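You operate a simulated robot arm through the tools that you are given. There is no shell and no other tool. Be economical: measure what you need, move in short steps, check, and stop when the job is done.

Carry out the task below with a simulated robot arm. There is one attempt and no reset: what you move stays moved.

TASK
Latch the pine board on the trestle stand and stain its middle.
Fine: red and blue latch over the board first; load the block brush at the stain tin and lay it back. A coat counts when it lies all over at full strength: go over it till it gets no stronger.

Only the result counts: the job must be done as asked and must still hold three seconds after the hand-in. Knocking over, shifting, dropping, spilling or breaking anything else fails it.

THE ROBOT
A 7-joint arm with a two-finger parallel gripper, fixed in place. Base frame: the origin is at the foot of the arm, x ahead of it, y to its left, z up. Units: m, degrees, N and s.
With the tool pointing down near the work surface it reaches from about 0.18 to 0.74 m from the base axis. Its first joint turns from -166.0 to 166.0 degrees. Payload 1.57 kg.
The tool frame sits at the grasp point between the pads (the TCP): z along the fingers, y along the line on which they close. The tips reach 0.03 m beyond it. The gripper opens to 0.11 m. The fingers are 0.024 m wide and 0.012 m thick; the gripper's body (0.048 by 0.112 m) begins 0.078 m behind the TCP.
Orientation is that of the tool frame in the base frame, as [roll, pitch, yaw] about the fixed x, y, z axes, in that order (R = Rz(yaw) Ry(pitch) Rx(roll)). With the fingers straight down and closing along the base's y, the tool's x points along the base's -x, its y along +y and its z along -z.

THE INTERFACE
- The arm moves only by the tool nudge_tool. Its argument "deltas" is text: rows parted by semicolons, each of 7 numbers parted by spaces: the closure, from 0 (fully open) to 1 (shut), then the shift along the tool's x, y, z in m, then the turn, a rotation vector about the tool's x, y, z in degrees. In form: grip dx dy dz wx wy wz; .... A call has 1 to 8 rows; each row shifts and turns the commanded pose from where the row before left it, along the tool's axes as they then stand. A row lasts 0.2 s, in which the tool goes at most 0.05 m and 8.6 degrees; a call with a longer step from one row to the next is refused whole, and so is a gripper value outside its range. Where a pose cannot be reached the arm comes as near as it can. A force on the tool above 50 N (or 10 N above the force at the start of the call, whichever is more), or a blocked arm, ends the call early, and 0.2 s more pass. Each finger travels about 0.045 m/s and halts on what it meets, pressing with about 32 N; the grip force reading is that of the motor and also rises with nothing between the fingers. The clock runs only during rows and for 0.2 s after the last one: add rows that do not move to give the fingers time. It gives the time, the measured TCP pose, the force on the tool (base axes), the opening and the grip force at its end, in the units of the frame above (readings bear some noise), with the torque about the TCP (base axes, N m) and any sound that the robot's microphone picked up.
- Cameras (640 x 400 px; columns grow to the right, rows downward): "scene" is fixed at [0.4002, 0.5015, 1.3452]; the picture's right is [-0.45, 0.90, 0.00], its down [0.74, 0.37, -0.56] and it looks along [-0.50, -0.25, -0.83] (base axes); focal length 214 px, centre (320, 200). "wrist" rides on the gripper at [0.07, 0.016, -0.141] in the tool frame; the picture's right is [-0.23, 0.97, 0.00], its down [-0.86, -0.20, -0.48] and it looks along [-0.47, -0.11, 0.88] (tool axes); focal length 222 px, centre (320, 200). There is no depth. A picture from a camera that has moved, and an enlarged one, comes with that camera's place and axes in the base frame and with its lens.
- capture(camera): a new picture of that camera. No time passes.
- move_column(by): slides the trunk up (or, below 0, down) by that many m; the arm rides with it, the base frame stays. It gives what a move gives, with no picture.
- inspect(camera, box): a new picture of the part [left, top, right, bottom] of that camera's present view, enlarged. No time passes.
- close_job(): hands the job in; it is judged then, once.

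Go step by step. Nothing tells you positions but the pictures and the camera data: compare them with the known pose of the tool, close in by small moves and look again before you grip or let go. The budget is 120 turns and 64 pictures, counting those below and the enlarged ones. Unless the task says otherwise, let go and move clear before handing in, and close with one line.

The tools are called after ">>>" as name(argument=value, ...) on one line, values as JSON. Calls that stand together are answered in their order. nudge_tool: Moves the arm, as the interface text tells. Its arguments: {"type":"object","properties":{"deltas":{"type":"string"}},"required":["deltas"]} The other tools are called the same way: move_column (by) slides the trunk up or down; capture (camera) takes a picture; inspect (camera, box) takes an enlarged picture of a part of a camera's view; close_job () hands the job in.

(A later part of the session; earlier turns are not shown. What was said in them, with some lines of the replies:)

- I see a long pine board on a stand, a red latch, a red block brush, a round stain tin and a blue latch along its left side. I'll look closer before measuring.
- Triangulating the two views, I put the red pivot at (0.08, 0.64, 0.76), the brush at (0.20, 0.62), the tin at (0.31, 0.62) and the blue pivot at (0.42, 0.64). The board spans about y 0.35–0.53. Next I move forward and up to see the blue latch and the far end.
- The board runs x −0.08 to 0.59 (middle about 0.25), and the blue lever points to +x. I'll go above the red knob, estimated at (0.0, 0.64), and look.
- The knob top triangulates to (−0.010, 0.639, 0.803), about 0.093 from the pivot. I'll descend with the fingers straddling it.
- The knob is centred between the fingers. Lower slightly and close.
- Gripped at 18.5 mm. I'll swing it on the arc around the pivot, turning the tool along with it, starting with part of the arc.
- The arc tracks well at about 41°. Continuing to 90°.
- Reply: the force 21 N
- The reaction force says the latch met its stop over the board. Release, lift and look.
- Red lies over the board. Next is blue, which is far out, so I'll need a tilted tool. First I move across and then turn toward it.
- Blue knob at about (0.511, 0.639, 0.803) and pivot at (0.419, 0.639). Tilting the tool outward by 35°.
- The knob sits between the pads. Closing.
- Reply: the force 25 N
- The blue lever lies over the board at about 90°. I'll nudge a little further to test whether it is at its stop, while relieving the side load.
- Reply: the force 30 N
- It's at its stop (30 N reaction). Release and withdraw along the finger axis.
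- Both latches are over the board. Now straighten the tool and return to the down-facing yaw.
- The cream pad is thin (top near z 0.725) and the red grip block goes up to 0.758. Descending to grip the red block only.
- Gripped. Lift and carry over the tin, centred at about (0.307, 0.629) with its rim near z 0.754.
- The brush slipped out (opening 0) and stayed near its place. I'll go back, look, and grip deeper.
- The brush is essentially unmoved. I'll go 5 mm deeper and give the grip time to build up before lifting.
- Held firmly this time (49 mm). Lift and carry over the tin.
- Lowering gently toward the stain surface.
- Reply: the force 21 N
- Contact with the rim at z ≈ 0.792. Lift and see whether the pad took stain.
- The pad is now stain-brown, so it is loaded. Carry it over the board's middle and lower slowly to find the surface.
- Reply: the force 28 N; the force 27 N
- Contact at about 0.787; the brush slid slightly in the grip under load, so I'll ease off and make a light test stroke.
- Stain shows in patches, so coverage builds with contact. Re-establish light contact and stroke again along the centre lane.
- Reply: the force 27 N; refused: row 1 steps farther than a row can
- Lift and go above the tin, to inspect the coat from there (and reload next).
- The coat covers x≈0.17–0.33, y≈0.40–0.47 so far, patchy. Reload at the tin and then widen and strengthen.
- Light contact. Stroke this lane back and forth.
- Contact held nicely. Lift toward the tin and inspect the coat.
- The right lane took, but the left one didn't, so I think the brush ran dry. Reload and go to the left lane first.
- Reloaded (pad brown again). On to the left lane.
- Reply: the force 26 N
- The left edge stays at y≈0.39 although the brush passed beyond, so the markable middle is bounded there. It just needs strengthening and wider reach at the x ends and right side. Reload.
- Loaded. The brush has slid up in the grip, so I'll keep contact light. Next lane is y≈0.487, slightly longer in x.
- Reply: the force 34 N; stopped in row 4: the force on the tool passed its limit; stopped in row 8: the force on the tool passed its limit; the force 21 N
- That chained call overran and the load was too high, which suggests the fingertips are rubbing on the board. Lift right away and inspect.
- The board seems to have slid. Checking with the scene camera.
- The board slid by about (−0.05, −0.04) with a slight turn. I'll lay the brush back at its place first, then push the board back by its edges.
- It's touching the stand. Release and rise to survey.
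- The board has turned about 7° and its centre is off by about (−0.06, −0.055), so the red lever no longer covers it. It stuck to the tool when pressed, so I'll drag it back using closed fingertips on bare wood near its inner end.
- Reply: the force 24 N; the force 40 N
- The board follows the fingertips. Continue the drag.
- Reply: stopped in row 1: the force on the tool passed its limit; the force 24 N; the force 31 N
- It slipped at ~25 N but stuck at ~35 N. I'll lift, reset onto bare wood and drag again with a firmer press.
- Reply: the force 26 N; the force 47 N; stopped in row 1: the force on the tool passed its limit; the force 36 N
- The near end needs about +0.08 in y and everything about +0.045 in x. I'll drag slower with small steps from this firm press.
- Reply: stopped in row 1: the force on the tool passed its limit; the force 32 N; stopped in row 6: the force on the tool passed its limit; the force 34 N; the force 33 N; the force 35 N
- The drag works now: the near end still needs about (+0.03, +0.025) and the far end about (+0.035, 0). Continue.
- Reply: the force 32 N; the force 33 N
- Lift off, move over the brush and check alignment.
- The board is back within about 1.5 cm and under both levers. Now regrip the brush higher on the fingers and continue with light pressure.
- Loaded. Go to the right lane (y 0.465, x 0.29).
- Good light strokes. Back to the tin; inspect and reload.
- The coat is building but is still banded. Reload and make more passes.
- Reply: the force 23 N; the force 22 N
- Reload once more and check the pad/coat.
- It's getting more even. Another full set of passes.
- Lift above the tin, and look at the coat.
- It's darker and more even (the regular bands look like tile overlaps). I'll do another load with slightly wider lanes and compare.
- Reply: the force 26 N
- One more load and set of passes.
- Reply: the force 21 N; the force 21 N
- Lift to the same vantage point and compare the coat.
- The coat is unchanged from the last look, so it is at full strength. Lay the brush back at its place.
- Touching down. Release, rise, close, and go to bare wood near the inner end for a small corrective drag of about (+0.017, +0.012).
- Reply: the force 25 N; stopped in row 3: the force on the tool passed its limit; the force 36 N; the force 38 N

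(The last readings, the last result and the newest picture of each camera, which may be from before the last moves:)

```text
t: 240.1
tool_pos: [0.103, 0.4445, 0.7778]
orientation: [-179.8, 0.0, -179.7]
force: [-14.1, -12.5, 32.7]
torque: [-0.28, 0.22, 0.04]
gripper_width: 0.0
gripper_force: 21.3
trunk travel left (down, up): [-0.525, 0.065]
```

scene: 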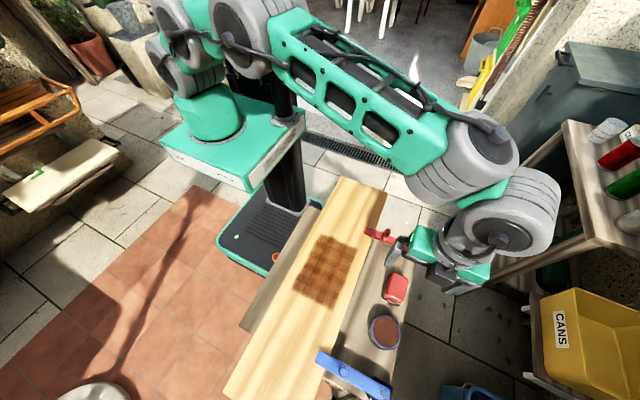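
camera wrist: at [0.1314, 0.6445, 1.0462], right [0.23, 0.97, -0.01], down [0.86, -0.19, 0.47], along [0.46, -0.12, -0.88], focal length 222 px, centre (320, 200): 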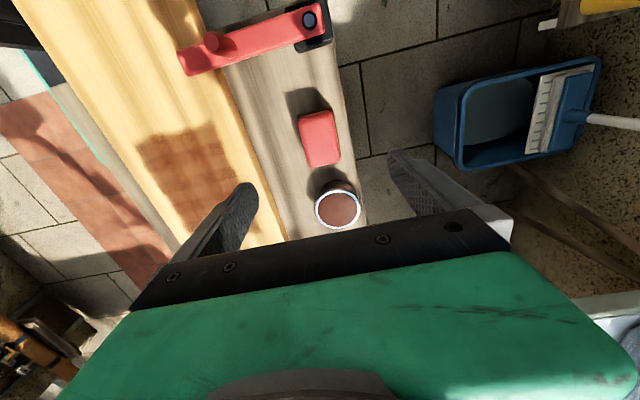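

Now a matching drag at the far side of the stain.

>>> nudge_tool(deltas="1 0 0 -0.045 0 0 0; 1 -0.044 -0.002 -0.005 0 0 0; 1 -0.044 -0.002 0 0 0 0; 1 -0.044 -0.002 0 0 0 0; 1 -0.045 -0.002 0 0 0 0; 1 -0.045 -0.002 0 0 0 0; 1 -0.045 -0.002 0 0 0 0; 1 0 0 0.04 0 0 0")

>>> nudge_tool(deltas="1 0 0 0.009 0.2 0 0; 1 0 0 0.001 0 0 0; 1 0 0 0 0 0 0")

```text
t: 241.8
tool_pos: [0.3726, 0.4343, 0.7857]
orientation: [-179.8, 0.0, -179.7]
force: [1.1, -0.4, 1.0]
torque: [0.0, 0.03, -0.03]
gripper_width: 0.0001
gripper_force: 21.1
trunk travel left (down, up): [-0.525, 0.065]
```

```text
t: 242.7
tool_pos: [0.3709, 0.4357, 0.7779]
orientation: [-179.5, 0.2, -179.9]
force: [-0.7, -3.6, 13.8]
torque: [-0.03, 0.07, 0.07]
gripper_width: 0.0
gripper_force: 21.7
trunk travel left (down, up): [-0.525, 0.065]
```

>>> nudge_tool(deltas="1 0 0 0.001 0 0 0; 1 0 0 0 0 0 0")

>>> nudge_tool(deltas="1 -0.001 0.0015 0 0 0 0; 1 -0.001 0.0015 0 0 0 0; 1 -0.001 0.0015 -0.0001 0 0 0; 1 -0.001 0.0015 -0.0001 0 0 0; 1 -0.001 0.0015 -0.0001 0 0 0; 1 -0.001 0.0015 -0.0001 0 0 0; 1 -0.001 0.0015 0 0 0 0; 1 -0.001 0.001 0 0 0 0")

```text
t: 243.2
tool_pos: [0.3715, 0.434, 0.7775]
orientation: [-179.7, 0.2, -179.7]
force: [-0.7, -5.0, 27.9]
torque: [-0.09, 0.26, -0.17]
gripper_width: 0.0004
gripper_force: 21.3
trunk travel left (down, up): [-0.525, 0.065]
```

```text
t: 244.1
tool_pos: [0.3742, 0.4394, 0.7776]
orientation: [-179.5, -0.1, -179.9]
force: [-2.7, -5.4, 20.5]
torque: [-0.08, 0.21, 0.04]
gripper_width: 0.0
gripper_force: 21.7
trunk travel left (down, up): [-0.525, 0.065]
stopped in row 4: the force on the tool passed its limit (the readings are from after the stop); the commanded pose is now the measured one
```

>>> nudge_tool(deltas="1 -0.001 0.001 0.0004 0 0 0; 1 -0.001 0.001 0 0 0 0; 1 -0.001 0.001 0 0 0 0; 1 -0.001 0.001 0 0 0 0; 1 -0.001 0.001 0 0 0 0; 1 -0.001 0.0005 0 0 0 0; 1 0 0 0 0 0 0")

```text
t: 245.1
tool_pos: [0.3773, 0.4433, 0.7787]
orientation: [-179.4, -0.1, -179.8]
force: [-6.1, -5.4, 21.4]
torque: [-0.1, 0.01, 0.14]
gripper_width: 0.0
gripper_force: 21.6
trunk travel left (down, up): [-0.525, 0.065]
stopped in row 4: the force on the tool passed its limit (the readings are from after the stop); the commanded pose is now the measured one
```

Close enough now. Lift clear and take the last picture to verify everything.

>>> nudge_tool(deltas="1 0 0 -0.045 0 0 0; 1 0 0 -0.045 0 0 0; 1 0 0 -0.045 0 0 0; 1 0.03 0 -0.035 0 0 0; 1 0.045 0.015 0 0 0 0; 1 0.045 0.015 0 0 0 0; 1 0.045 0.015 0 0 0 0; 1 0.045 0.015 0 0 0 0")

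>>> nudge_tool(deltas="0 0.045 0.02 -0.005 0 0 0; 0 0.045 0.02 0 0 0 0; 0 0.045 0.02 0 0 0 0; 0 0.03 0.03 0 0 0 0; 0 0 0.035 0 0 0 0; 0 0 0 0 0 0 0")

>>> capture(camera="scene")

```text
t: 246.9
tool_pos: [0.1668, 0.5045, 0.9461]
orientation: [-179.0, -0.3, -179.9]
force: [0.2, -0.2, -0.8]
torque: [0.0, 0.01, -0.01]
gripper_width: 0.0
gripper_force: 20.6
trunk travel left (down, up): [-0.525, 0.065]
```

```text
t: 248.3
tool_pos: [0.0024, 0.6287, 0.9495]
orientation: [-179.2, -0.4, -179.7]
force: [0.1, -0.2, -0.4]
torque: [-0.01, 0.06, 0.01]
gripper_width: 0.11
gripper_force: 0.0
trunk travel left (down, up): [-0.525, 0.065]
```

```text
0 pictures are left
```

scene: 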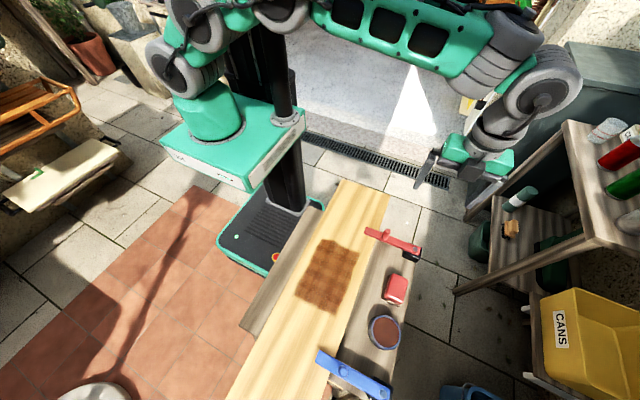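

The board is back at its starting place within a few mm, both levers lie over it, its middle is stained, and the brush and tin are in place. Handing in.

>>> close_job()

```text
The job is handed in.
```

I handed in the job: both latches lie over the pine board, its middle is stained until it got no darker, and the brush is back where it was. Mid-job my strokes slid the board out from under the red latch; I dragged it back to within about 1 cm of its start, judging by the camera.
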